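You operate a simulated robot arm through the tools that you are given. There is no shell and no other tool. Be economical: measure what you need, move in short steps, check, and stop when the job is done.

You are at the controls of a simulated two-armed robot. One attempt, no reset.

JOB
Paint a yellow band at the bare end of the strip that the card names.
Fine: hold the stand down while you draw the marker, start it on the try pad, and push it back into its stand. A coat counts when it lies all over at full strength: go over it till it gets no stronger.

Only the result counts: the job must be done as asked and must still hold three seconds after the hand-in. Knocking over, shifting, dropping, spilling or breaking anything else fails it.

ROBOT AND FRAMES
Two 7-joint arms with two-finger parallel grippers on one trunk, on a base that drives. Base frame: it is fixed to the floor where the robot stands at the start and does not move with it; the origin is under the middle of the robot, x ahead of it, y to its left, z up. Lengths are in m, angles in degrees, forces in N, time in s.
The left shoulder is at the start at [0.07, 0.133, 1.251], the right one opposite. With the tool pointing down near the work surface each hand reaches from about 0.1 to 0.64 m from the robot's upright axis, wherever it stands, measured 20 degrees to its own side. Places, roughly: try pad [0.6, -0.1, 0.9]. Payload 1.57 kg a hand.
The tool frame of a hand sits at the grasp point between the pads (the TCP): z along the fingers, y along the line on which they close. The tips reach 0.03 m beyond it. The gripper opens to 0.08 m. The fingers are 0.017 m wide and 0.012 m thick; the gripper's body (0.04 by 0.082 m) begins 0.08 m behind the TCP.
Orientation is that of the tool frame in the base frame, as a unit quaternion [x, y, z, w]. With the fingers straight down and closing along the base's y, the tool's x points along the base's -x, its y along +y and its z along -z.

CONTROLS
- The arms move only by the tool move_arm. It takes "left_deltas", "right_deltas" or both (then of equal length, played together; a hand with none holds still); each is a list of rows, each a list of 7 numbers: the gripper command, from -1 (fully open) to 1 (shut), values between in proportion, then the shift along the tool's x, y, z in units of 400 mm (1.0 is 400 mm), then the turn, a rotation vector about the tool's x, y, z in units of 180 degrees (1.0 is 180 degrees). In form: [[gripper, x, y, z, ax, ay, az], ...]. A call has 1 to 10 rows; each row is the pose to reach, as a shift and turn from the pose commanded when the call began, along the tool's axes at that moment. A call with a number of a shift or a turn outside -1 to 1 is refused whole. Rows are played at 5 a second. More than 0.05 m and 8.6 degrees between two rows, or a gripper value outside its range, and nothing of the call is played. Where a pose cannot be reached the arm comes as near as it can. A force on the tool above 90 N (or 10 N above the force at the start of the call, whichever is more), or a blocked arm, ends the call early, and 0.2 s more pass. The fingers move at their own pace (about 0.153 m/s each) and stop on an object; they squeeze with about 40 N. The grip force told is the motor's: it shows also when the fingers shut on nothing. Time passes only in rows, and 0.2 s behind the last, so rows that repeat a pose let the fingers close. It gives the time, the measured TCP pose, the force on the tool (base axes), the opening and the grip force at its end, in the units of the frame above (readings bear some noise), with the torque about the TCP (base axes, N m) and any sound that the robot's microphone picked up.
- Cameras (640 x 400 px; columns grow to the right, rows downward): "scene" is now at [0.1185, -0.051, 1.4565]; the picture's right is [-0.43, -0.90, 0.00], its down [-0.64, 0.30, -0.70] and it looks along [0.64, -0.30, -0.71] (base axes); focal length 236 px, centre (320, 200). "left" rides on the left gripper at [0.072, 0.007, -0.122] in its tool frame; the picture's right is [-0.09, 1.00, 0.00], its down [-0.84, -0.08, -0.54] and it looks along [-0.54, -0.05, 0.84] (tool axes); focal length 238 px, centre (320, 200). "right" rides on the right gripper at [0.072, -0.007, -0.122] in its tool frame; the picture's right is [0.09, 1.00, 0.00], its down [-0.84, 0.08, -0.54] and it looks along [-0.54, 0.05, 0.84] (tool axes); focal length 238 px, centre (320, 200). There is no depth. A picture from a camera that has moved, and an enlarged one, comes with that camera's place and axes in the base frame and with its lens. The place of the scene camera against the robot may be out by one fixed shift of up to 0.025 m in any direction.
- get_image(camera): a new picture of that camera. It takes no simulated time.
- lift_body(by): slides the trunk up (or, below 0, down) by that many m; the arms and the scene camera ride with it, the base frame stays. It gives what a move gives, with no picture.
- roll_base(legs): drives the robot by 1 to 6 legs, each [ahead, left, turn to the left] in m, m and degrees, along the robot's own axes; the way and the turn of a leg run together, so that a leg with both is an arc; at most 1.5 m and 180 degrees a leg. The arms and the cameras ride along, it lands a little off, and it stops where it bumps. It gives what a move gives.
- turn_head(pan, tilt): turns the head with the scene camera to pan (to the left, within 86 degrees either way) and tilt (down, from -29 to 69), counted from straight ahead of the robot. It gives what a move gives.
- close_up(camera, box): a new picture of the part [left, top, right, bottom] of that camera's present view, enlarged. It takes no simulated time.
- close_job(): hands the job in; it is judged then, once.

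Work in short steps. Places have to be worked out from the pictures, the camera data and where the tool is seen: move nearer, look again, correct. Check each grasp and each placing, and mend what went wrong. You have 120 turns and 108 pictures in all, those below and enlarged ones among them. Open the grippers and draw the arms clear of the work before you hand the job in, unless the task says otherwise; then end with one line.

The tools are called after ">>>" as a command line: name --argument value ..., lists and objects as JSON in quotes. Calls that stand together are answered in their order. move_arm: Moves the arms, as the interface text tells. Its arguments: {"type":"object","properties":{"left_deltas":{"type":"array","items":{"type":"array","items":{"type":"number"}}},"right_deltas":{"type":"array","items":{"type":"array","items":{"type":"number"}}}},"required":[]} The other tools are called the same way: lift_body (by) slides the trunk up or down; roll_base (legs) drives the base; turn_head (pan, tilt) turns the head that bears the scene camera; get_image (camera) takes a picture; close_up (camera, box) takes an enlarged picture of a part of a camera's view; close_job () hands the job in.

At the start:

```text
t: 0.0
left_position: [0.3875, 0.0379, 1.2604]
left_orientation: [-0.001, 1.0, -0.001, 0.0]
left_wrist_force: [0.1, 0.5, -0.6]
left_moment: [-0.01, -0.01, 0.02]
left_opening: 0.0799
left_grip_force: 0.1
right_position: [0.3059, -0.361, 1.2753]
right_orientation: [-0.002, 1.0, 0.0, 0.0]
right_wrist_force: [0.2, 0.2, 0.7]
right_moment: [-0.02, 0.01, 0.03]
right_opening: 0.0799
right_grip_force: 0.0
trunk travel left (down, up): [-0.825, 0.115]
robot x, y, heading: [-0.0028, 0.001, -0.2]
head pan, tilt: [-25.3, 45.2]
```

scene: 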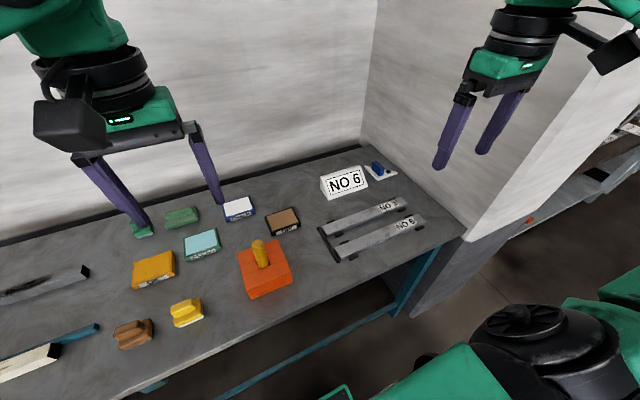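
right: 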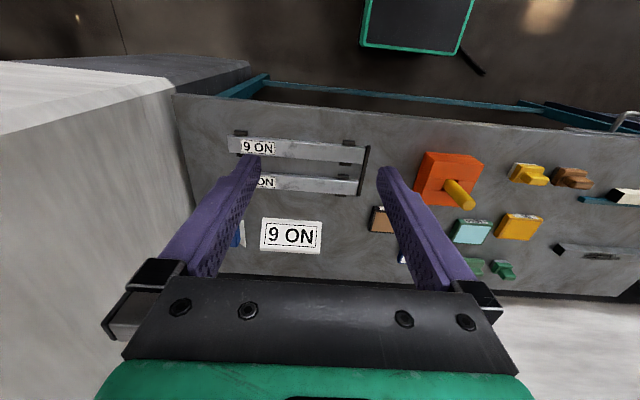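
left: 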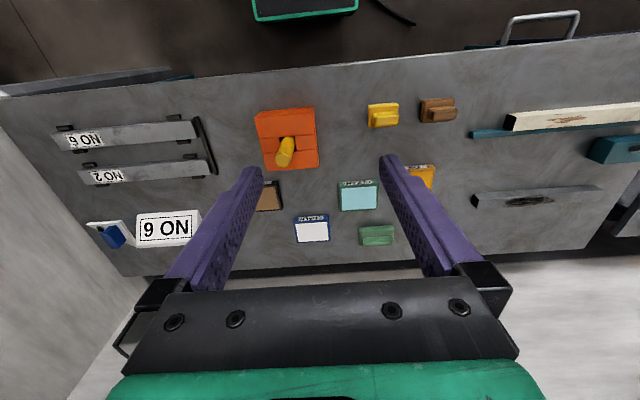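

The card seems to read NO 6, and the strips are labelled NO 2/3 and NO 6. I'll zoom in on the strips, the stand and the card.

>>> close_up --camera "scene" --box '[300, 140, 460, 280]'

>>> close_up --camera "scene" --box '[100, 190, 310, 360]'

>>> close_up --camera "left" --box '[40, 90, 260, 260]'

>>> close_up --camera "left" --box '[240, 80, 480, 260]'

```text
2.86 times, centred on (380, 210) of scene
camera zoom: at [0.1185, -0.051, 1.4565], right [-0.43, -0.9, 0.0], down [-0.64, 0.3, -0.7], along [0.64, -0.3, -0.71], focal length 676 px, centre (149, 171)
```

zoom: 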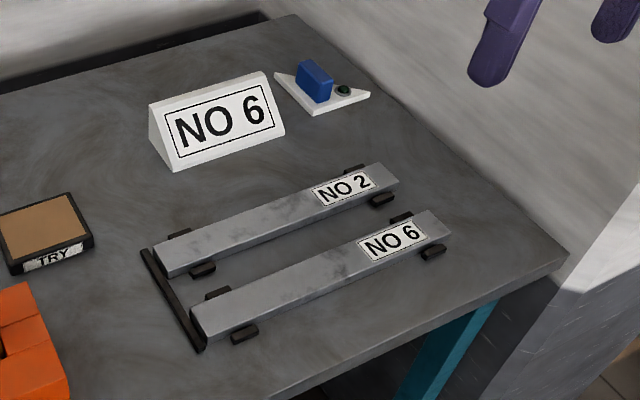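

```text
2.35 times, centred on (205, 275) of scene
camera zoom: at [0.1185, -0.051, 1.4565], right [-0.43, -0.9, 0.0], down [-0.64, 0.3, -0.7], along [0.64, -0.3, -0.71], focal length 556 px, centre (591, 24)
```

zoom: 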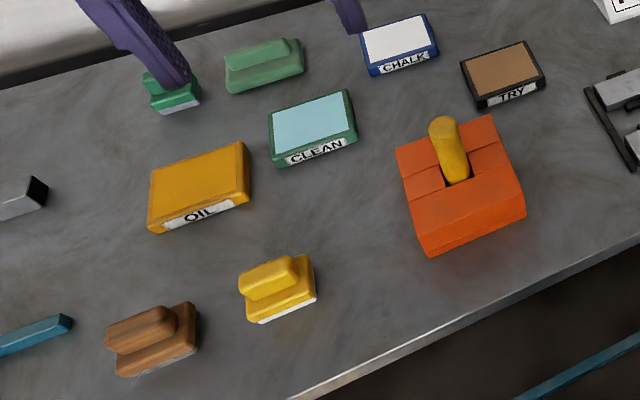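

```text
2.35 times, centred on (150, 175) of left
camera zoom: at [0.316, 0.0444, 1.3821], right [0.09, 1.0, 0.0], down [0.84, -0.08, 0.54], along [0.54, -0.05, -0.84], focal length 561 px, centre (720, 259)
```

zoom: 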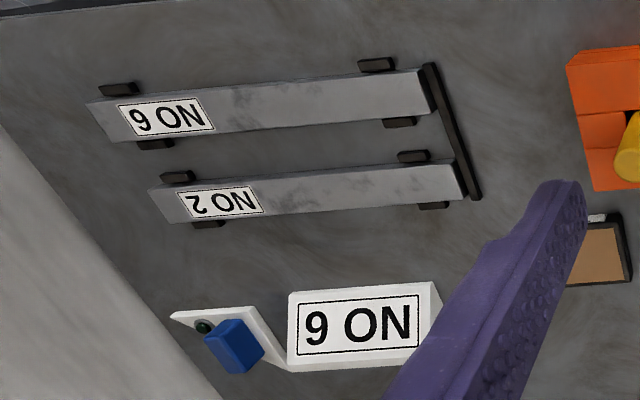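

```text
2.22 times, centred on (360, 170) of left
camera zoom: at [0.316, 0.0444, 1.3821], right [0.09, 1.0, 0.0], down [0.84, -0.08, 0.54], along [0.54, -0.05, -0.84], focal length 530 px, centre (231, 267)
```

zoom: 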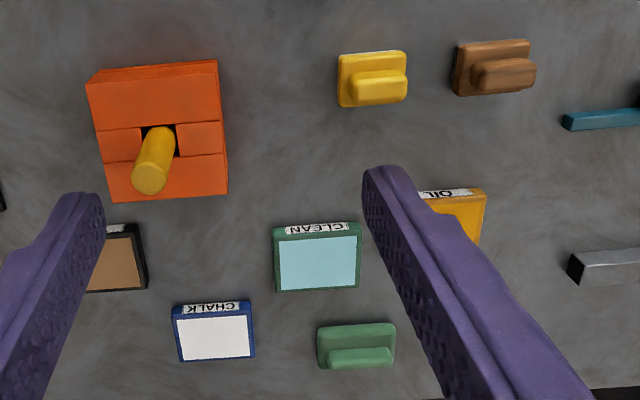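

Card says NO 6, which is the near strip, roughly y -0.24 (at the black stop) to -0.565 (label end), x≈0.44. The stand is near (0.473,-0.034). I'll zoom further for detail.

>>> close_up --camera "scene" --box '[315, 195, 405, 265]'

>>> close_up --camera "scene" --box '[225, 225, 305, 305]'

>>> close_up --camera "left" --box '[240, 90, 330, 190]'

```text
5.71 times, centred on (360, 230) of scene
camera zoom: at [0.1185, -0.051, 1.4565], right [-0.43, -0.9, 0.0], down [-0.64, 0.3, -0.7], along [0.64, -0.3, -0.71], focal length 1352 px, centre (91, 29)
```

zoom: 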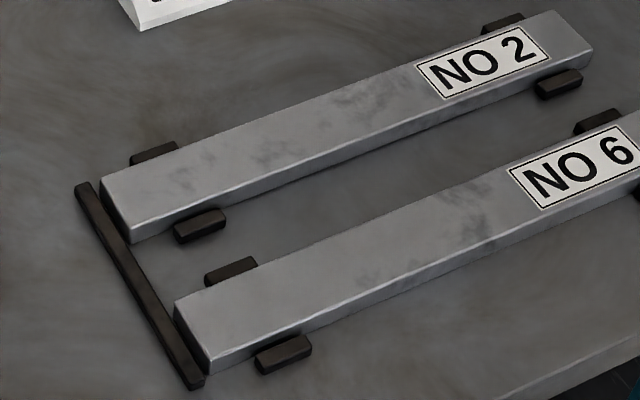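

```text
5.00 times, centred on (265, 265) of scene
camera zoom: at [0.1185, -0.051, 1.4565], right [-0.43, -0.9, 0.0], down [-0.64, 0.3, -0.7], along [0.64, -0.3, -0.71], focal length 1183 px, centre (595, -125)
```

zoom: 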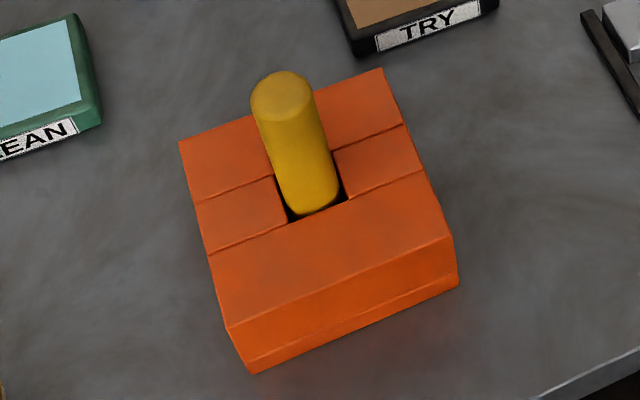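

```text
4.00 times, centred on (285, 140) of left
camera zoom: at [0.316, 0.0444, 1.3821], right [0.09, 1.0, 0.0], down [0.84, -0.08, 0.54], along [0.54, -0.05, -0.84], focal length 953 px, centre (460, 440)
```

zoom: 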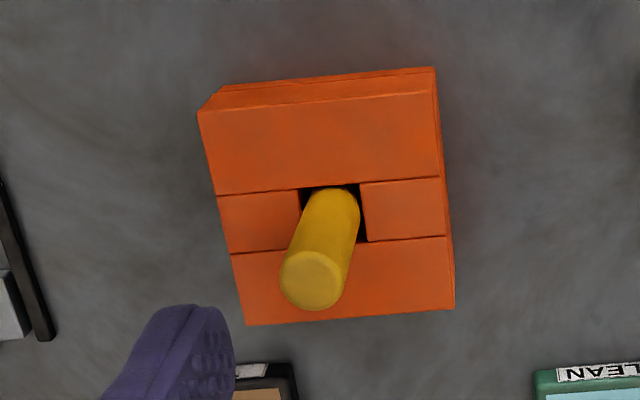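

The stand's top is about 0.12 m square, centred near (0.482,-0.039), with the marker upright in the hole and its top near z≈0.98. I'll bring the right hand lower for a better look at the strip and stand.

>>> move_arm --right_deltas '[[-1, -0.012, 0.06, 0.0875, 0, 0, 0], [-1, -0.024, 0.121, 0.175, 0, 0, 0], [-1, -0.036, 0.182, 0.2625, 0, 0, 0], [-1, -0.048, 0.242, 0.35, 0, 0, 0], [-1, -0.06, 0.3025, 0.4375, 0, 0, 0]]'

>>> get_image --camera "right"

```text
t: 1.2
left_position: [0.3891, 0.0391, 1.2601]
left_orientation: [-0.001, 1.0, -0.001, 0.0]
left_wrist_force: [0.0, 0.2, 0.1]
left_moment: [-0.01, 0.0, 0.02]
left_opening: 0.08
left_grip_force: 0.1
right_position: [0.3308, -0.2378, 1.1006]
right_orientation: [0.0, 1.0, 0.0, 0.0]
right_wrist_force: [1.0, -0.2, -0.8]
right_moment: [-0.03, 0.0, 0.03]
right_opening: 0.08
right_grip_force: 0.0
trunk travel left (down, up): [-0.825, 0.115]
robot x, y, heading: [0.001, -0.0009, -0.0]
head pan, tilt: [-25.3, 45.2]
```

```text
97 pictures are left
camera right: at [0.2583, -0.2451, 1.2224], right [-0.09, 1.0, 0.0], down [0.84, 0.08, 0.54], along [0.54, 0.05, -0.84], focal length 238 px, centre (320, 200)
```

right: 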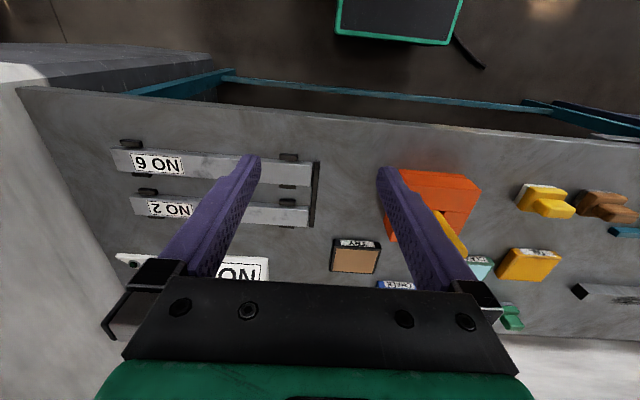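

>>> close_up --camera "right" --box '[240, 130, 340, 240]'

>>> close_up --camera "right" --box '[320, 150, 500, 280]'

```text
3.64 times, centred on (290, 185) of right
camera zoom: at [0.2583, -0.2451, 1.2224], right [-0.09, 1.0, 0.0], down [0.84, 0.08, 0.54], along [0.54, 0.05, -0.84], focal length 867 px, centre (429, 254)
```

zoom: 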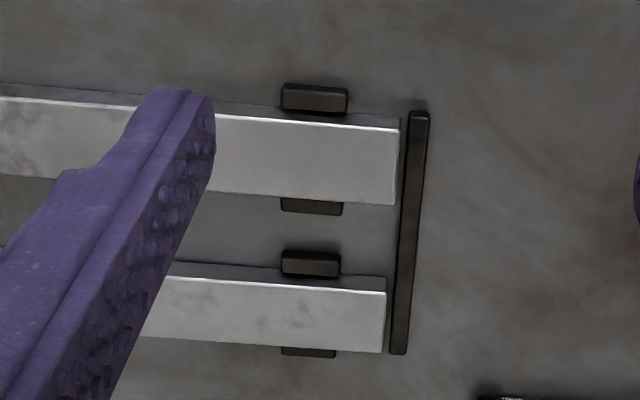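

```text
3.08 times, centred on (410, 215) of right
camera zoom: at [0.2583, -0.2451, 1.2224], right [-0.09, 1.0, 0.0], down [0.84, 0.08, 0.54], along [0.54, 0.05, -0.84], focal length 733 px, centre (43, 154)
```

zoom: 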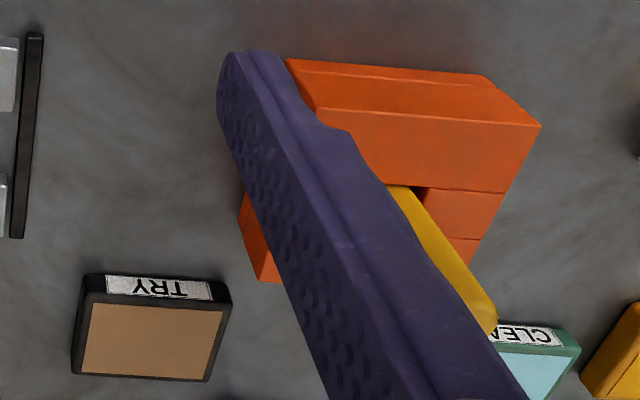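

The strip's bare end is near x 0.421–0.459, y≈-0.244. The stand's top is about z 0.905, the marker at (0.479,-0.036) with its top near 0.985. I'll send the left hand off to the side tilted 40° first, then bring the right over the marker.

>>> move_arm --left_deltas '[[1, -0.047, 0.04, 0.071, 0.032, 0, 0], [1, -0.094, 0.079, 0.143, 0.063, 0, 0], [1, -0.14, 0.119, 0.214, 0.095, 0, 0], [1, -0.187, 0.159, 0.286, 0.127, 0, 0], [1, -0.234, 0.199, 0.357, 0.159, 0, 0], [1, -0.281, 0.238, 0.429, 0.19, 0, 0], [1, -0.328, 0.278, 0.5, 0.222, 0, 0]]'

>>> move_arm --right_deltas '[[-0.25, -0.062, 0.084, 0.021, 0, 0, 0], [-0.25, -0.123, 0.168, 0.042, 0, 0, 0], [-0.25, -0.185, 0.252, 0.063, 0, 0, 0], [-0.25, -0.247, 0.337, 0.083, 0, 0, 0], [-0.25, -0.308, 0.421, 0.104, 0, 0, 0], [-0.25, -0.37, 0.505, 0.125, 0, 0, 0]]'

>>> get_image --camera "right"

>>> get_image --camera "left"

>>> get_image --camera "scene"

```text
t: 2.8
left_position: [0.5205, 0.1501, 1.0591]
left_orientation: [-0.001, 0.939, -0.343, 0.001]
left_wrist_force: [0.4, -0.1, 0.4]
left_moment: [-0.02, -0.01, -0.02]
left_opening: 0.0001
left_grip_force: 21.0
right_position: [0.3307, -0.2394, 1.1024]
right_orientation: [-0.001, 1.0, 0.0, -0.001]
right_wrist_force: [-0.2, 0.2, -0.1]
right_moment: [-0.03, -0.02, -0.01]
right_opening: 0.0803
right_grip_force: 0.1
trunk travel left (down, up): [-0.825, 0.115]
robot x, y, heading: [0.0005, 0.002, 0.1]
head pan, tilt: [-25.3, 45.2]
```

```text
t: 4.2
left_position: [0.5182, 0.1475, 1.0604]
left_orientation: [-0.001, 0.94, -0.342, 0.001]
left_wrist_force: [-0.1, -0.4, 0.5]
left_moment: [0.01, 0.0, 0.04]
left_opening: 0.0001
left_grip_force: 21.6
right_position: [0.4462, -0.076, 1.061]
right_orientation: [0.0, 1.0, 0.0, 0.002]
right_wrist_force: [0.2, 1.0, 0.4]
right_moment: [0.01, -0.02, -0.01]
right_opening: 0.0501
right_grip_force: 0.1
right hand out of reach, approached as far as the arm can: row 5, 6
trunk travel left (down, up): [-0.825, 0.115]
robot x, y, heading: [0.0001, -0.0021, 0.2]
head pan, tilt: [-25.3, 45.2]
```

```text
94 pictures are left
camera right: at [0.3735, -0.0838, 1.1825], right [-0.09, 1.0, 0.0], down [0.84, 0.08, 0.54], along [0.54, 0.05, -0.84], focal length 238 px, centre (320, 200)
```

right: 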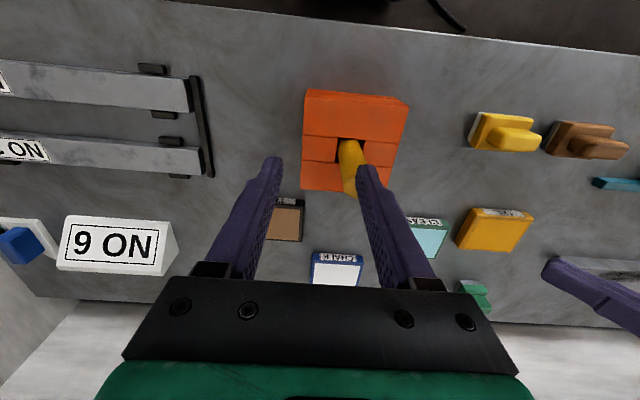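

```text
93 pictures are left
camera left: at [0.4455, 0.2326, 1.1493], right [0.09, 0.76, -0.64], down [0.84, 0.29, 0.47], along [0.54, -0.58, -0.61], focal length 238 px, centre (320, 200)
```

left: 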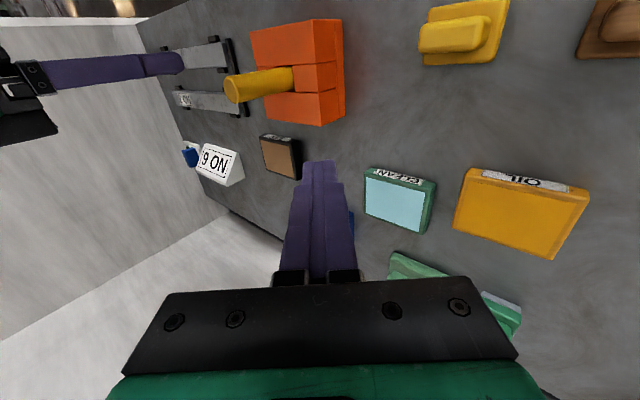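

```text
92 pictures are left
camera scene: at [0.1168, -0.0513, 1.4567], right [-0.43, -0.9, 0.0], down [-0.64, 0.3, -0.71], along [0.64, -0.3, -0.71], focal length 236 px, centre (320, 200)
```

scene: 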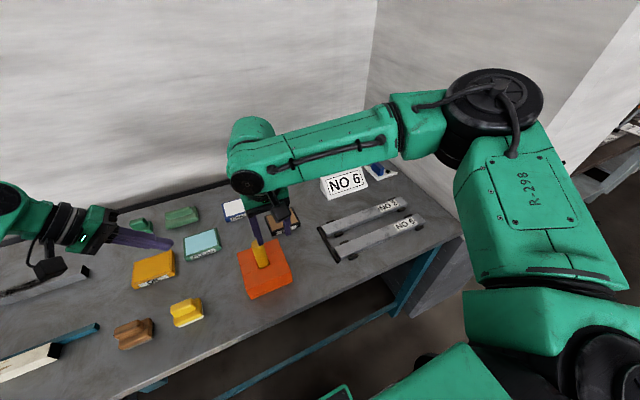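

The right hand couldn't get all the way at this height although its nominal reach is enough, so the height relative to the shoulder may be limiting. I'll raise the trunk 0.1 m, then retry the same target lower relative to the shoulder.

>>> lift_body --by 0.1

>>> move_arm --right_deltas '[[-0.25, -0.02, 0.02, 0.05, 0, 0, 0], [-0.25, -0.04, 0.05, 0.12, 0, 0, 0], [-0.25, -0.06, 0.075, 0.18, 0, 0, 0], [-0.25, -0.082, 0.1, 0.25, 0, 0, 0]]'

```text
t: 5.5
left_position: [0.5193, 0.1489, 1.16]
left_orientation: [-0.001, 0.94, -0.342, 0.0]
left_wrist_force: [0.2, -0.4, 0.0]
left_moment: [0.02, -0.02, -0.01]
left_opening: 0.0
left_grip_force: 21.4
right_position: [0.4472, -0.0761, 1.1611]
right_orientation: [0.0, 1.0, 0.0, 0.0]
right_wrist_force: [0.1, -0.4, -0.5]
right_moment: [0.0, -0.03, 0.0]
right_opening: 0.05
right_grip_force: 0.0
trunk travel left (down, up): [-0.925, 0.015]
robot x, y, heading: [0.0006, 0.0018, -0.3]
head pan, tilt: [-25.3, 45.2]
```

```text
t: 6.5
left_position: [0.5183, 0.1496, 1.1606]
left_orientation: [0.0, 0.94, -0.342, 0.001]
left_wrist_force: [-0.1, 0.4, -0.3]
left_moment: [-0.01, 0.0, -0.01]
left_opening: 0.0001
left_grip_force: 21.4
right_position: [0.4387, -0.0925, 1.0983]
right_orientation: [-0.001, 1.0, 0.002, 0.001]
right_wrist_force: [0.3, -0.3, 0.4]
right_moment: [-0.04, 0.02, -0.01]
right_opening: 0.0499
right_grip_force: 0.0
right hand out of reach, approached as far as the arm can: row 1, 2, 3, 4
trunk travel left (down, up): [-0.925, 0.015]
robot x, y, heading: [0.0029, 0.001, 0.0]
head pan, tilt: [-25.3, 45.2]
```

Height isn't the limit; likely a wrist joint is. I'll retry while letting the hand yaw counter-clockwise 40°, which the round marker allows.

>>> move_arm --right_deltas '[[-0.25, 0, 0, 0, 0, 0, -0.045], [-0.25, 0, 0, 0, 0, 0, -0.09], [-0.25, 0, 0, 0, 0, 0, -0.135], [-0.25, 0, 0, 0, 0, 0, -0.18], [-0.25, 0, 0, 0, 0, 0, -0.222], [-0.25, -0.05, 0.07, 0.045, 0, 0, -0.222], [-0.25, -0.1, 0.141, 0.095, 0, 0, -0.222]]'

>>> get_image --camera "scene"

```text
t: 8.1
left_position: [0.5192, 0.1482, 1.1603]
left_orientation: [-0.001, 0.94, -0.342, 0.0]
left_wrist_force: [-0.2, -0.3, 0.0]
left_moment: [0.0, 0.03, -0.02]
left_opening: 0.0
left_grip_force: 21.3
right_position: [0.4395, -0.0938, 1.099]
right_orientation: [-0.344, 0.939, 0.001, 0.001]
right_wrist_force: [0.8, 1.1, 0.3]
right_moment: [-0.01, 0.0, 0.02]
right_opening: 0.0498
right_grip_force: 0.0
right hand out of reach, approached as far as the arm can: row 6, 7
trunk travel left (down, up): [-0.925, 0.015]
robot x, y, heading: [-0.0005, -0.0001, -0.1]
head pan, tilt: [-25.3, 45.2]
```

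```text
91 pictures are left
camera scene: at [0.1186, -0.0508, 1.5565], right [-0.43, -0.9, 0.0], down [-0.64, 0.3, -0.7], along [0.64, -0.3, -0.71], focal length 236 px, centre (320, 200)
```

scene: 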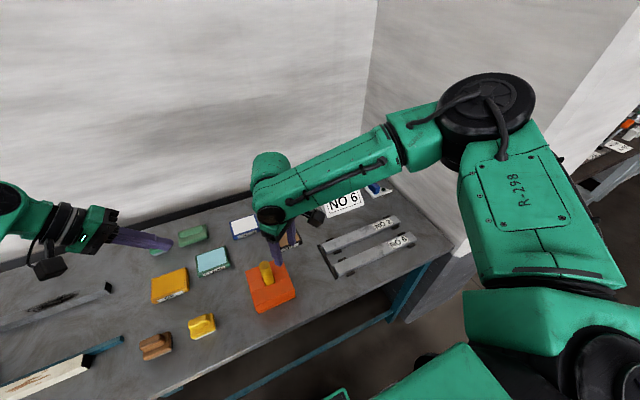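

Yaw isn't the limit either; the right arm can't get that far toward the centre line. I'll turn the base 13° left so the marker lies more on the right hand's side, with the tilted left hand still reaching across.

>>> roll_base --legs '[[0, 0, 13]]'

>>> get_image --camera "right"

```text
t: 9.3
left_position: [0.4725, 0.2621, 1.1593]
left_orientation: [-0.109, 0.933, -0.34, 0.039]
left_wrist_force: [0.3, -0.9, 0.2]
left_moment: [0.0, 0.03, -0.01]
left_opening: 0.0
left_grip_force: 21.0
right_position: [0.4499, 0.0073, 1.0988]
right_orientation: [-0.447, 0.895, 0.001, 0.0]
right_wrist_force: [-1.1, -0.1, 0.3]
right_moment: [0.01, 0.03, 0.0]
right_opening: 0.0499
right_grip_force: 0.0
trunk travel left (down, up): [-0.925, 0.015]
robot x, y, heading: [0.0011, -0.0001, 12.9]
head pan, tilt: [-25.3, 45.2]
```

```text
90 pictures are left
camera right: at [0.4105, -0.0549, 1.2202], right [-0.85, 0.52, 0.0], down [0.44, 0.71, 0.54], along [0.28, 0.46, -0.84], focal length 238 px, centre (320, 200)
```

right: 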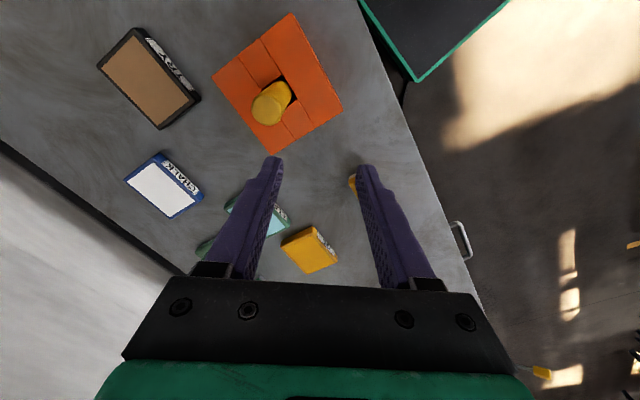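

The marker top reads (0.478,-0.037) again. I'll bring the right hand above it, yawing so the fingers close along base x, which leaves the +y side free for the left hand.

>>> move_arm --right_deltas '[[-0.25, 0.008, -0.024, 0.02, 0, 0, -0.041], [-0.25, 0.017, -0.049, 0.04, 0, 0, -0.082], [-0.25, 0.025, -0.073, 0.06, 0, 0, -0.123], [-0.25, 0.034, -0.098, 0.08, 0, 0, -0.164], [-0.25, 0.0425, -0.1225, 0.0975, 0, 0, -0.2056]]'

>>> get_image --camera "right"

```text
t: 10.5
left_position: [0.4715, 0.2619, 1.1608]
left_orientation: [-0.109, 0.934, -0.339, 0.039]
left_wrist_force: [0.2, 0.4, -0.4]
left_moment: [-0.04, 0.02, -0.04]
left_opening: 0.0
left_grip_force: 21.1
right_position: [0.4789, -0.0344, 1.0606]
right_orientation: [0.709, -0.705, 0.0, -0.001]
right_wrist_force: [0.0, -0.4, -0.2]
right_moment: [0.0, 0.0, 0.0]
right_opening: 0.05
right_grip_force: 0.1
trunk travel left (down, up): [-0.925, 0.015]
robot x, y, heading: [0.0002, -0.0018, 13.2]
head pan, tilt: [-25.3, 45.2]
```

```text
89 pictures are left
camera right: at [0.4842, -0.1076, 1.1818], right [-1.0, -0.1, 0.0], down [-0.08, 0.84, 0.54], along [-0.05, 0.54, -0.84], focal length 238 px, centre (320, 200)
```

right: 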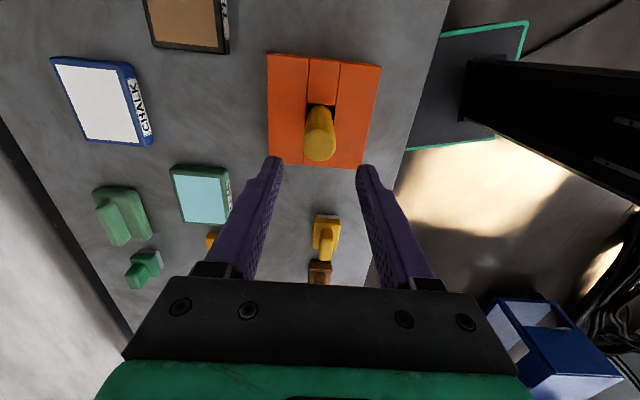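

The view confirms the marker at (0.477,-0.034). I'll lower the right hand around it without gripping, and bring the closed left tips to just above the stand's left edge.

>>> move_arm --right_deltas '[[-0.25, 0, 0, 0.09, 0, 0, 0], [-0.25, 0, 0, 0.18, 0, 0, 0], [-0.25, 0, 0, 0.275, 0, 0, 0]]'

>>> move_arm --left_deltas '[[1, 0.023, -0.013, 0.095, 0, 0, 0], [1, 0.046, -0.026, 0.19, 0, 0, 0], [1, 0.069, -0.038, 0.286, 0, 0, 0], [1, 0.092, -0.051, 0.381, 0, 0, 0], [1, 0.116, -0.064, 0.477, 0, 0, 0], [1, 0.139, -0.077, 0.572, 0, 0, 0], [1, 0.162, -0.09, 0.667, 0, 0, 0], [1, 0.185, -0.1025, 0.7625, 0, 0, 0]]'

>>> get_image --camera "left"

>>> get_image --camera "right"

```text
t: 11.3
left_position: [0.4745, 0.2622, 1.1589]
left_orientation: [-0.109, 0.933, -0.34, 0.038]
left_wrist_force: [0.6, 0.8, 0.6]
left_moment: [-0.04, 0.03, -0.03]
left_opening: 0.0
left_grip_force: 21.5
right_position: [0.4567, -0.0716, 0.9944]
right_orientation: [0.707, -0.707, -0.001, 0.0]
right_wrist_force: [1.1, -0.4, -0.7]
right_moment: [-0.01, 0.06, 0.0]
right_opening: 0.0498
right_grip_force: 0.0
right hand out of reach, approached as far as the arm can: row 1, 2, 3
trunk travel left (down, up): [-0.925, 0.015]
robot x, y, heading: [-0.0006, -0.0012, 13.0]
head pan, tilt: [-25.3, 45.2]
```

```text
t: 13.1
left_position: [0.4527, 0.0216, 0.9529]
left_orientation: [-0.107, 0.934, -0.339, 0.039]
left_wrist_force: [0.2, -0.3, 0.6]
left_moment: [0.02, 0.01, 0.02]
left_opening: 0.0002
left_grip_force: 21.7
right_position: [0.4555, -0.0732, 0.9966]
right_orientation: [0.708, -0.706, -0.002, -0.002]
right_wrist_force: [0.0, 0.0, -0.5]
right_moment: [0.04, -0.02, -0.01]
right_opening: 0.0502
right_grip_force: 0.0
trunk travel left (down, up): [-0.925, 0.015]
robot x, y, heading: [-0.0007, 0.0034, 13.1]
head pan, tilt: [-25.3, 45.2]
```

```text
88 pictures are left
camera left: at [0.3628, 0.0878, 1.0409], right [-0.08, 0.76, -0.64], down [0.75, 0.47, 0.47], along [0.66, -0.44, -0.61], focal length 238 px, centre (320, 200)
```

left: 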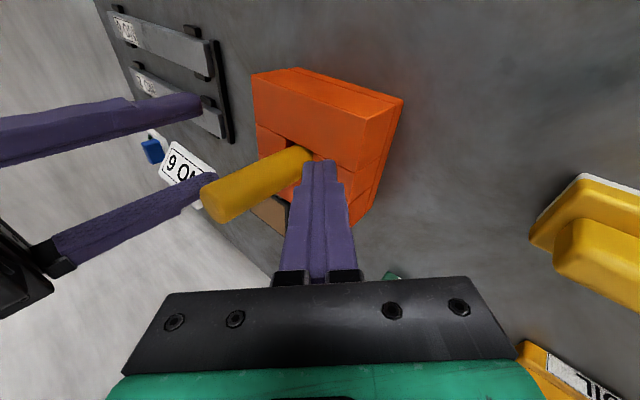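

```text
87 pictures are left
camera right: at [0.4617, -0.1456, 1.118], right [-1.0, -0.09, 0.0], down [-0.08, 0.83, 0.54], along [-0.05, 0.54, -0.84], focal length 238 px, centre (320, 200)
```

right: 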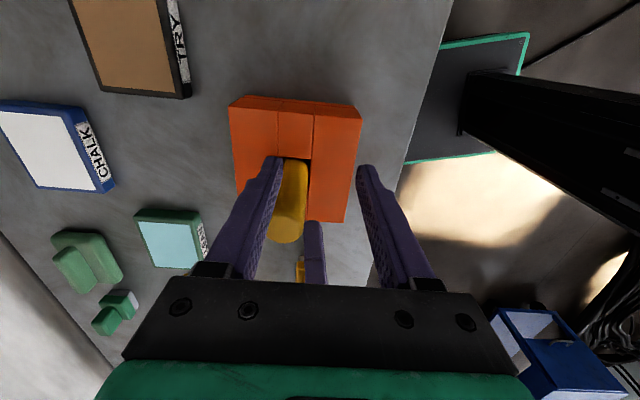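

Descending, the right arm slid back: its reach shrinks when lower. I'll raise it clear and lean the hand 30° to its own side about the closing axis, which brings the wrist back into reach while the fingers still grip the upright marker squarely.

>>> move_arm --right_deltas '[[-0.25, 0, 0, -0.0875, 0, 0, 0], [-0.25, 0, 0, -0.18, 0, 0, 0], [-0.25, -0.016, -0.009, -0.18, 0, -0.028, 0], [-0.25, -0.032, -0.019, -0.18, 0, -0.056, 0], [-0.25, -0.048, -0.028, -0.18, 0, -0.083, 0], [-0.25, -0.063, -0.037, -0.18, 0, -0.111, 0], [-0.25, -0.08, -0.046, -0.18, 0, -0.139, 0], [-0.25, -0.095, -0.056, -0.18, 0, -0.1667, 0]]'

```text
t: 14.9
left_position: [0.4522, 0.0235, 0.953]
left_orientation: [-0.108, 0.934, -0.339, 0.04]
left_wrist_force: [-0.3, 0.3, -0.5]
left_moment: [0.02, 0.0, 0.0]
left_opening: 0.0001
left_grip_force: 21.5
right_position: [0.4781, -0.0331, 1.0677]
right_orientation: [0.684, -0.682, -0.184, -0.185]
right_wrist_force: [0.4, -0.3, -0.5]
right_moment: [0.01, 0.0, -0.01]
right_opening: 0.05
right_grip_force: 0.1
trunk travel left (down, up): [-0.925, 0.015]
robot x, y, heading: [-0.005, 0.0014, 13.3]
head pan, tilt: [-25.3, 45.2]
```

The hand reached with the lean. I'll shift the left tips 2.5 cm forward and slightly outward so they sit between the right fingers' paths, then lower the right hand.

>>> move_arm --left_deltas '[[1, -0.03, 0.002, -0.002, 0, 0, 0], [1, -0.063, 0.005, -0.004, 0, 0, 0]]'

>>> move_arm --right_deltas '[[-0.25, 0.047, 0, 0.081, 0, 0, 0], [-0.25, 0.093, 0, 0.162, 0, 0, 0], [-0.25, 0.14, 0, 0.2425, 0, 0, 0]]'

>>> get_image --camera "left"

>>> get_image --camera "right"

```text
t: 15.5
left_position: [0.4762, 0.0322, 0.9512]
left_orientation: [-0.108, 0.933, -0.34, 0.039]
left_wrist_force: [0.3, -0.5, 0.4]
left_moment: [-0.02, -0.02, 0.0]
left_opening: 0.0001
left_grip_force: 21.0
right_position: [0.4779, -0.0345, 1.0664]
right_orientation: [0.684, -0.682, -0.184, -0.183]
right_wrist_force: [0.3, 0.1, 0.1]
right_moment: [-0.02, 0.02, -0.01]
right_opening: 0.05
right_grip_force: 0.2
trunk travel left (down, up): [-0.925, 0.015]
robot x, y, heading: [0.0023, 0.0013, 13.1]
head pan, tilt: [-25.3, 45.2]
```

```text
t: 16.3
left_position: [0.4744, 0.0311, 0.953]
left_orientation: [-0.108, 0.934, -0.34, 0.04]
left_wrist_force: [-0.7, -0.6, 0.6]
left_moment: [0.04, -0.05, 0.0]
left_opening: 0.0
left_grip_force: 21.2
right_position: [0.4701, -0.046, 0.9881]
right_orientation: [0.683, -0.682, -0.183, -0.184]
right_wrist_force: [0.3, 0.4, 0.6]
right_moment: [-0.03, 0.0, -0.02]
right_opening: 0.0497
right_grip_force: 0.1
right hand out of reach, approached as far as the arm can: row 2, 3
trunk travel left (down, up): [-0.925, 0.015]
robot x, y, heading: [0.0004, 0.0036, 13.0]
head pan, tilt: [-25.3, 45.2]
```

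```text
86 pictures are left
camera left: at [0.3857, 0.097, 1.0415], right [-0.08, 0.76, -0.64], down [0.75, 0.47, 0.47], along [0.66, -0.44, -0.61], focal length 238 px, centre (320, 200)
```

left: 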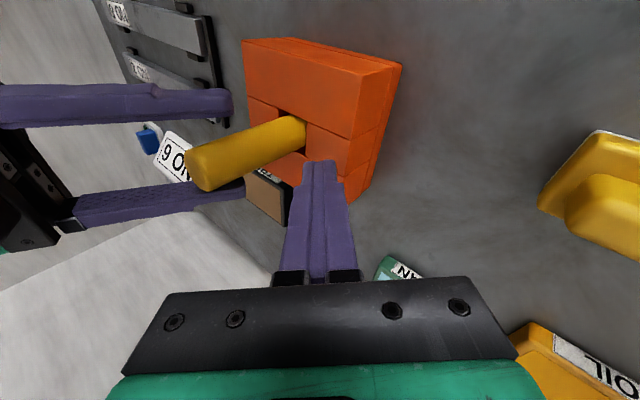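

```text
85 pictures are left
camera right: at [0.4761, -0.1696, 1.058], right [-1.0, -0.08, -0.05], down [-0.08, 0.45, 0.89], along [-0.05, 0.89, -0.46], focal length 238 px, centre (320, 200)
```

right: 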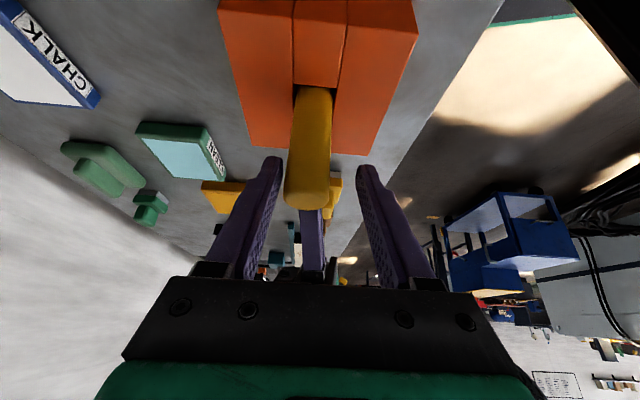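

Closer but still short. Since reach grows when the shoulder is lower, I'll raise both hands 0.1 m and then lower the trunk 0.1 m.

>>> move_arm --left_deltas '[[1, 0, -0.054, -0.064, 0, 0, 0], [1, 0, -0.107, -0.128, 0, 0, 0], [1, 0, -0.161, -0.1915, 0, 0, 0]]' --right_deltas '[[-0.25, -0.042, 0, -0.072, 0, 0, 0], [-0.25, -0.084, 0, -0.145, 0, 0, 0], [-0.25, -0.125, 0, -0.2165, 0, 0, 0]]'

>>> lift_body --by -0.1

```text
t: 17.1
left_position: [0.475, 0.0293, 1.0538]
left_orientation: [-0.108, 0.934, -0.339, 0.039]
left_wrist_force: [0.5, 0.2, -0.4]
left_moment: [0.02, -0.02, 0.01]
left_opening: 0.0
left_grip_force: 21.3
right_position: [0.4685, -0.0451, 1.0892]
right_orientation: [0.683, -0.682, -0.183, -0.184]
right_wrist_force: [0.4, -0.4, -0.2]
right_moment: [-0.02, 0.01, -0.01]
right_opening: 0.0499
right_grip_force: 0.1
trunk travel left (down, up): [-0.925, 0.015]
robot x, y, heading: [-0.0004, -0.0046, 13.0]
head pan, tilt: [-25.3, 45.2]
```

```text
t: 18.5
left_position: [0.4744, 0.0313, 0.9526]
left_orientation: [-0.108, 0.934, -0.339, 0.039]
left_wrist_force: [0.2, 0.5, -0.2]
left_moment: [0.01, -0.04, -0.03]
left_opening: 0.0
left_grip_force: 21.4
right_position: [0.469, -0.0434, 0.9877]
right_orientation: [0.684, -0.682, -0.184, -0.183]
right_wrist_force: [-0.1, 0.2, -0.1]
right_moment: [-0.02, -0.03, 0.0]
right_opening: 0.05
right_grip_force: 0.0
trunk travel left (down, up): [-0.825, 0.115]
robot x, y, heading: [0.0009, 0.0015, 12.9]
head pan, tilt: [-25.3, 45.2]
```

Now align over the marker and lower the right hand to about z 0.953.

>>> move_arm --right_deltas '[[-0.25, -0.0195, -0.0225, 0.011, 0, 0, 0], [-0.25, 0.002, -0.0225, 0.049, 0, 0, 0], [-0.25, 0.024, -0.0225, 0.087, 0, 0, 0]]'

>>> get_image --camera "right"

>>> get_image --camera "left"

```text
t: 19.3
left_position: [0.4747, 0.0314, 0.9523]
left_orientation: [-0.108, 0.934, -0.34, 0.039]
left_wrist_force: [0.0, -0.5, -0.2]
left_moment: [0.04, 0.0, 0.0]
left_opening: 0.0003
left_grip_force: 21.9
right_position: [0.4777, -0.035, 0.954]
right_orientation: [-0.683, 0.683, 0.183, 0.184]
right_wrist_force: [-0.1, -0.3, 1.0]
right_moment: [-0.01, 0.0, -0.01]
right_opening: 0.0499
right_grip_force: 0.1
trunk travel left (down, up): [-0.825, 0.115]
robot x, y, heading: [-0.0026, 0.0019, 13.0]
head pan, tilt: [-25.3, 45.2]
```

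```text
84 pictures are left
camera right: at [0.4847, -0.1591, 1.0229], right [-1.0, -0.08, -0.05], down [-0.08, 0.45, 0.89], along [-0.05, 0.89, -0.46], focal length 238 px, centre (320, 200)
```

right: 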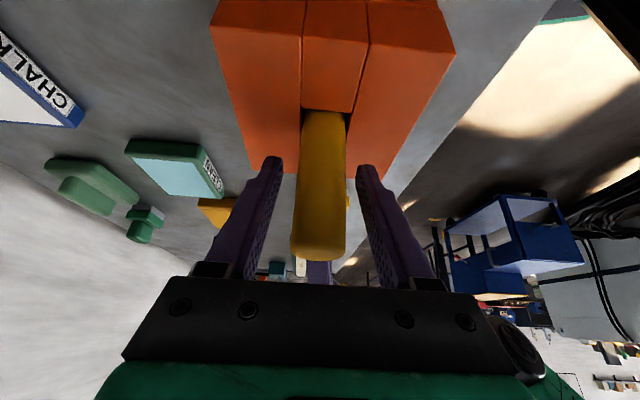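

```text
83 pictures are left
camera left: at [0.3861, 0.0959, 1.0414], right [-0.08, 0.76, -0.64], down [0.75, 0.47, 0.47], along [0.66, -0.44, -0.61], focal length 238 px, centre (320, 200)
```

left: 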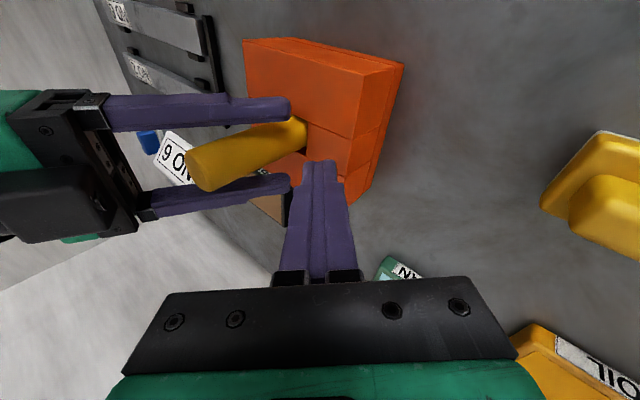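

Fingers straddle the marker nicely. Now I'll lower the left tips onto the stand until contact.

>>> move_arm --left_deltas '[[1, 0, 0.016, 0.019, 0, 0, 0], [1, 0, 0.029, 0.0345, 0, 0, 0], [1, 0, 0.037, 0.044, 0, 0, 0]]'

```text
t: 20.1
left_position: [0.4753, 0.03, 0.9365]
left_orientation: [-0.107, 0.932, -0.344, 0.047]
left_wrist_force: [4.0, 3.6, 30.5]
left_moment: [-0.27, -0.11, 0.04]
left_opening: 0.0001
left_grip_force: 21.5
right_position: [0.476, -0.0325, 0.9558]
right_orientation: [0.683, -0.683, -0.183, -0.185]
right_wrist_force: [0.4, 0.9, -0.3]
right_moment: [0.04, 0.01, 0.04]
right_opening: 0.0499
right_grip_force: 0.0
trunk travel left (down, up): [-0.825, 0.115]
robot x, y, heading: [0.0028, -0.0005, 13.2]
head pan, tilt: [-25.3, 45.2]
```

Contact at about 30 N down. Now close the right fingers on the marker.

>>> move_arm --right_deltas '[[1, 0, 0, 0, 0, 0, 0], [1, 0, 0, 0, 0, 0, 0], [1, 0, 0, 0, 0, 0, 0]]'

>>> get_image --camera "left"

```text
t: 20.9
left_position: [0.4744, 0.0299, 0.9374]
left_orientation: [-0.106, 0.932, -0.343, 0.047]
left_wrist_force: [6.2, 1.6, 42.8]
left_moment: [-0.45, -0.16, 0.1]
left_opening: 0.0
left_grip_force: 21.5
right_position: [0.4762, -0.0345, 0.9554]
right_orientation: [0.684, -0.682, -0.181, -0.186]
right_wrist_force: [2.8, -0.2, 0.7]
right_moment: [0.04, -0.15, 0.0]
right_opening: 0.0268
right_grip_force: 37.5
trunk travel left (down, up): [-0.825, 0.115]
robot x, y, heading: [0.0017, -0.0027, 12.9]
head pan, tilt: [-25.3, 45.2]
heard: snap
```

```text
82 pictures are left
camera left: at [0.3838, 0.0962, 1.0234], right [-0.08, 0.76, -0.65], down [0.74, 0.48, 0.47], along [0.67, -0.44, -0.6], focal length 238 px, centre (320, 200)
```

left: 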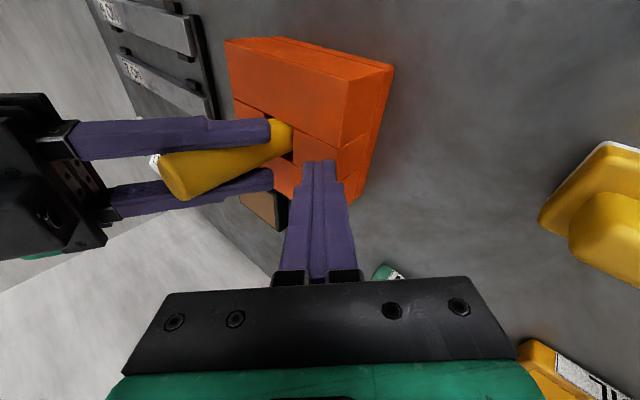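

Marker gripped (26.8 mm), left pressing at 43 N. Draw it straight up slowly.

>>> move_arm --right_deltas '[[1, -0.0125, 0, -0.0217, 0, 0, 0], [1, -0.025, 0, -0.0433, 0, 0, 0], [1, -0.0375, 0, -0.065, 0, 0, 0], [1, -0.05, 0, -0.0866, 0, 0, 0], [1, -0.075, 0, -0.13, 0, 0, 0]]'

>>> get_image --camera "left"

```text
t: 22.1
left_position: [0.4746, 0.0298, 0.9371]
left_orientation: [-0.107, 0.932, -0.343, 0.048]
left_wrist_force: [6.5, 0.9, 42.2]
left_moment: [-0.48, -0.14, 0.06]
left_opening: 0.0
left_grip_force: 20.8
right_position: [0.4743, -0.0351, 1.0169]
right_orientation: [0.684, -0.682, -0.182, -0.186]
right_wrist_force: [0.7, 0.7, -0.2]
right_moment: [-0.02, -0.04, 0.01]
right_opening: 0.027
right_grip_force: 37.4
trunk travel left (down, up): [-0.825, 0.115]
robot x, y, heading: [-0.0003, -0.0034, 13.1]
head pan, tilt: [-25.3, 45.2]
```

```text
81 pictures are left
camera left: at [0.3831, 0.0958, 1.0234], right [-0.07, 0.76, -0.65], down [0.74, 0.48, 0.47], along [0.67, -0.44, -0.6], focal length 238 px, centre (320, 200)
```

left: 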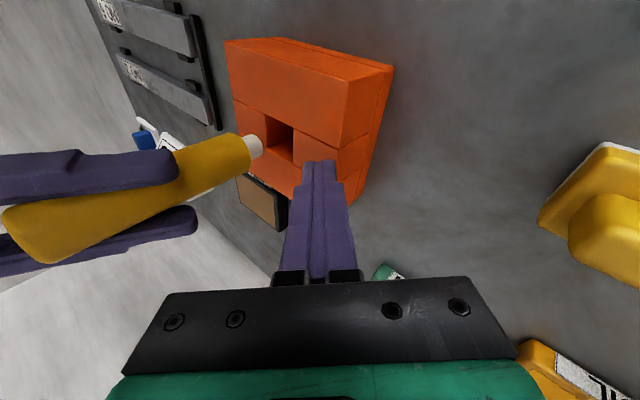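

The marker is out: a white nib about 0.09 m below the TCP. Now retract the left hand up and away, and raise the marker a bit more.

>>> move_arm --left_deltas '[[1, 0, -0.03, -0.036, 0, 0, 0], [1, 0, -0.08, -0.12, 0, 0, 0], [1, 0, -0.08, -0.23, 0, 0, 0], [1, 0, -0.08, -0.34, 0, 0, 0], [1, 0, -0.08, -0.45, 0, 0, 0]]' --right_deltas '[[1, -0.0125, 0, -0.0217, 0, 0, 0], [1, -0.025, 0, -0.0433, 0, 0, 0], [1, -0.025, 0, -0.0433, 0, 0, 0], [1, -0.025, 0, -0.0433, 0, 0, 0], [1, -0.025, 0, -0.0433, 0, 0, 0]]'

>>> get_image --camera "scene"

>>> get_image --camera "right"

>>> get_image --camera "left"

```text
t: 23.3
left_position: [0.4536, 0.1201, 1.0874]
left_orientation: [-0.107, 0.934, -0.34, 0.038]
left_wrist_force: [0.0, 1.1, 0.0]
left_moment: [0.01, -0.02, -0.04]
left_opening: 0.0
left_grip_force: 21.3
right_position: [0.4781, -0.0345, 1.035]
right_orientation: [0.684, -0.682, -0.183, -0.183]
right_wrist_force: [0.4, -0.1, -0.3]
right_moment: [0.03, 0.02, 0.01]
right_opening: 0.0267
right_grip_force: 37.8
trunk travel left (down, up): [-0.825, 0.115]
robot x, y, heading: [-0.0012, 0.0053, 13.1]
head pan, tilt: [-25.3, 45.2]
```

```text
80 pictures are left
camera scene: at [0.1223, -0.0213, 1.4565], right [-0.21, -0.98, 0.0], down [-0.69, 0.15, -0.71], along [0.69, -0.15, -0.71], focal length 236 px, centre (320, 200)
```

scene: 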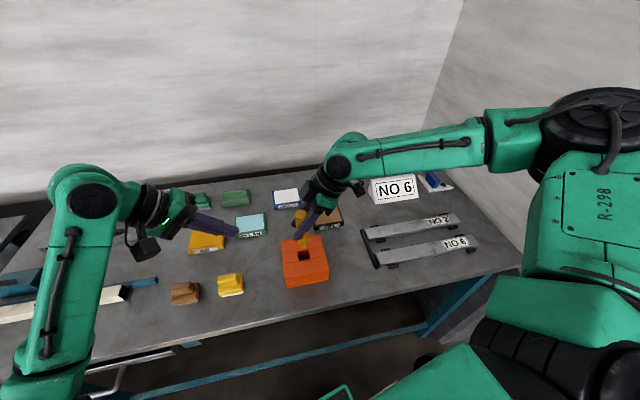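

```text
79 pictures are left
camera right: at [0.4842, -0.1587, 1.1036], right [-1.0, -0.08, -0.05], down [-0.08, 0.45, 0.89], along [-0.05, 0.89, -0.46], focal length 238 px, centre (320, 200)
```

right: 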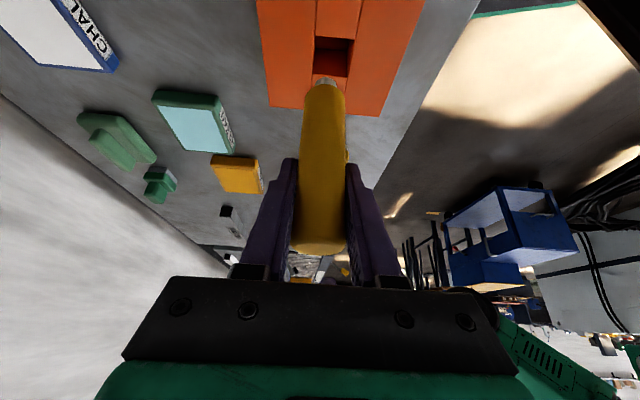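

```text
78 pictures are left
camera left: at [0.3644, 0.1861, 1.1765], right [-0.08, 0.76, -0.64], down [0.75, 0.47, 0.46], along [0.66, -0.44, -0.61], focal length 238 px, centre (320, 200)
```

left: 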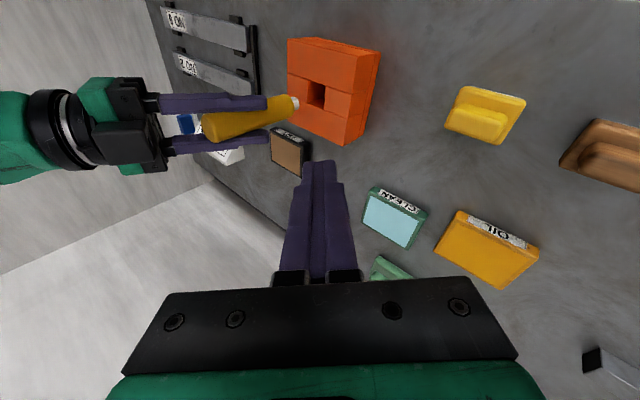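

Pad top centre is about (0.627,-0.134, 0.867); the nib sits near TCP + (0,-0.005,-0.093). I'll move the marker toward above the pad and see how far the arm reaches.

>>> move_arm --right_deltas '[[1, 0.041, -0.075, -0.0237, 0, 0, 0], [1, 0.082, -0.15, -0.0475, 0, 0, 0], [1, 0.123, -0.225, -0.0712, 0, 0, 0], [1, 0.164, -0.3, -0.095, 0, 0, 0], [1, 0.205, -0.375, -0.1188, 0, 0, 0]]'

>>> get_image --camera "right"

```text
t: 24.5
left_position: [0.4562, 0.1201, 1.0873]
left_orientation: [-0.108, 0.933, -0.341, 0.039]
left_wrist_force: [0.9, 0.6, -0.3]
left_moment: [0.03, 0.0, -0.03]
left_opening: 0.0002
left_grip_force: 21.4
right_position: [0.6217, -0.1292, 1.0372]
right_orientation: [0.684, -0.682, -0.182, -0.183]
right_wrist_force: [-0.3, 0.1, -0.6]
right_moment: [0.01, 0.02, 0.03]
right_opening: 0.027
right_grip_force: 37.7
right hand out of reach, approached as far as the arm can: row 5
trunk travel left (down, up): [-0.825, 0.115]
robot x, y, heading: [-0.0001, -0.0001, 13.2]
head pan, tilt: [-25.3, 45.2]
```

```text
77 pictures are left
camera right: at [0.6284, -0.2532, 1.1057], right [-1.0, -0.08, -0.05], down [-0.08, 0.45, 0.89], along [-0.05, 0.89, -0.46], focal length 238 px, centre (320, 200)
```

right: 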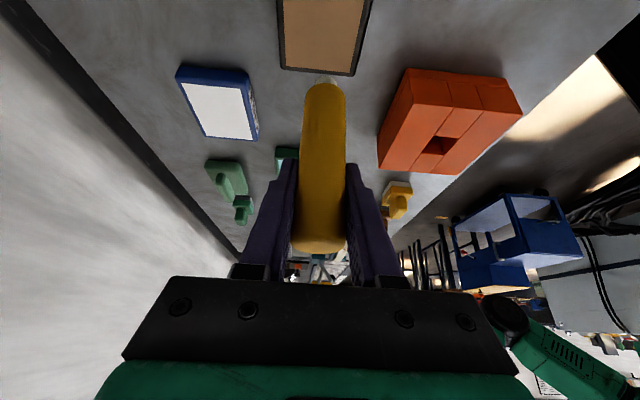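

The reach is good here: the hand is above the pad's centre, pad spanning x 0.59–0.667 with its +y edge at -0.089. Lower most of the way.

>>> move_arm --right_deltas '[[1, 0.024, 0.01, 0.052, 0, 0, 0], [1, 0.048, 0.01, 0.104, 0, 0, 0], [1, 0.072, 0.01, 0.155, 0, 0, 0]]'

>>> close_up --camera "right" --box '[230, 0, 410, 110]'

>>> close_up --camera "left" --box '[180, 80, 340, 200]'

```text
t: 25.3
left_position: [0.4544, 0.1207, 1.089]
left_orientation: [-0.109, 0.933, -0.34, 0.039]
left_wrist_force: [0.1, 0.3, -0.5]
left_moment: [-0.01, 0.04, -0.04]
left_opening: 0.0004
left_grip_force: 21.0
right_position: [0.5943, -0.1217, 0.9853]
right_orientation: [0.684, -0.682, -0.184, -0.183]
right_wrist_force: [-0.9, 0.3, -1.0]
right_moment: [-0.01, -0.01, -0.03]
right_opening: 0.0269
right_grip_force: 37.6
right hand out of reach, approached as far as the arm can: row 1, 2, 3
trunk travel left (down, up): [-0.825, 0.115]
robot x, y, heading: [-0.0021, -0.0002, 12.9]
head pan, tilt: [-25.3, 45.2]
```

```text
3.56 times, centred on (320, 55) of right
camera zoom: at [0.5997, -0.2453, 1.0548], right [-1.0, -0.08, -0.05], down [-0.08, 0.45, 0.89], along [-0.05, 0.89, -0.46], focal length 848 px, centre (320, 716)
```

zoom: 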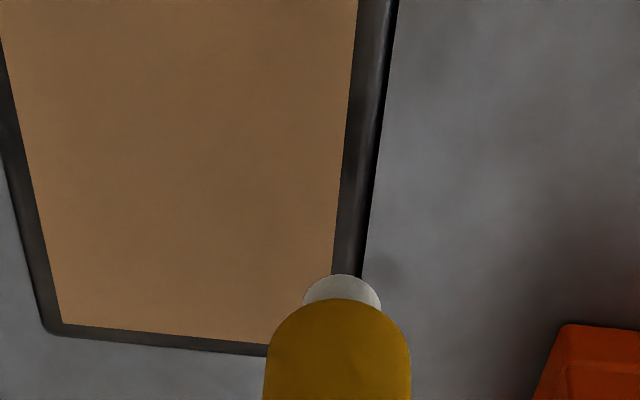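

```text
3.33 times, centred on (260, 140) of left
camera zoom: at [0.365, 0.1847, 1.1764], right [-0.08, 0.76, -0.64], down [0.75, 0.47, 0.47], along [0.66, -0.44, -0.61], focal length 794 px, centre (520, 400)
```

zoom: 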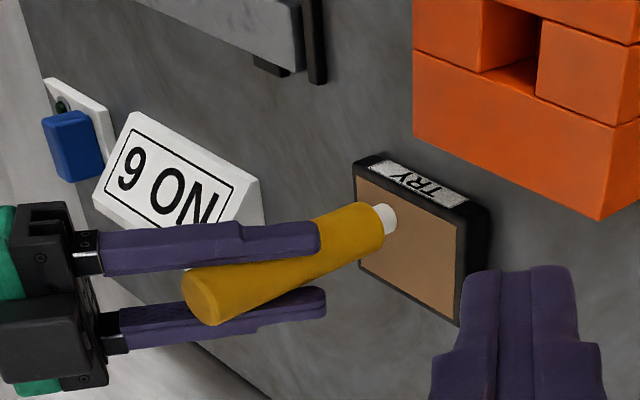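

It slid back as it went lower. I'll raise the hand again over the pad, then lower the trunk 0.1 m so the shoulder sits lower.

>>> move_arm --right_deltas '[[1, -0.044, 0, -0.076, 0, 0, 0], [1, -0.088, -0.03, -0.152, 0, 0, 0], [1, -0.131, -0.065, -0.2275, 0, 0, 0]]'

>>> lift_body --by -0.1

```text
t: 26.1
left_position: [0.4555, 0.1197, 1.0871]
left_orientation: [-0.108, 0.934, -0.339, 0.039]
left_wrist_force: [-1.3, -0.5, -0.4]
left_moment: [0.0, 0.0, 0.02]
left_opening: 0.0002
left_grip_force: 21.4
right_position: [0.6203, -0.1205, 1.0899]
right_orientation: [0.684, -0.682, -0.184, -0.182]
right_wrist_force: [-0.1, 0.4, -1.8]
right_moment: [-0.04, 0.01, 0.02]
right_opening: 0.0268
right_grip_force: 37.6
trunk travel left (down, up): [-0.825, 0.115]
robot x, y, heading: [-0.0029, 0.0001, 13.0]
head pan, tilt: [-25.3, 45.2]
```

```text
t: 27.4
left_position: [0.4532, 0.1187, 0.988]
left_orientation: [-0.108, 0.934, -0.339, 0.039]
left_wrist_force: [-0.3, -0.3, 0.2]
left_moment: [0.05, 0.01, 0.02]
left_opening: 0.0001
left_grip_force: 21.7
right_position: [0.6199, -0.1216, 0.99]
right_orientation: [0.683, -0.682, -0.183, -0.184]
right_wrist_force: [0.2, -0.6, 0.0]
right_moment: [-0.01, -0.01, 0.0]
right_opening: 0.0268
right_grip_force: 37.7
trunk travel left (down, up): [-0.725, 0.215]
robot x, y, heading: [-0.0019, -0.0002, 13.1]
head pan, tilt: [-25.3, 45.2]
```

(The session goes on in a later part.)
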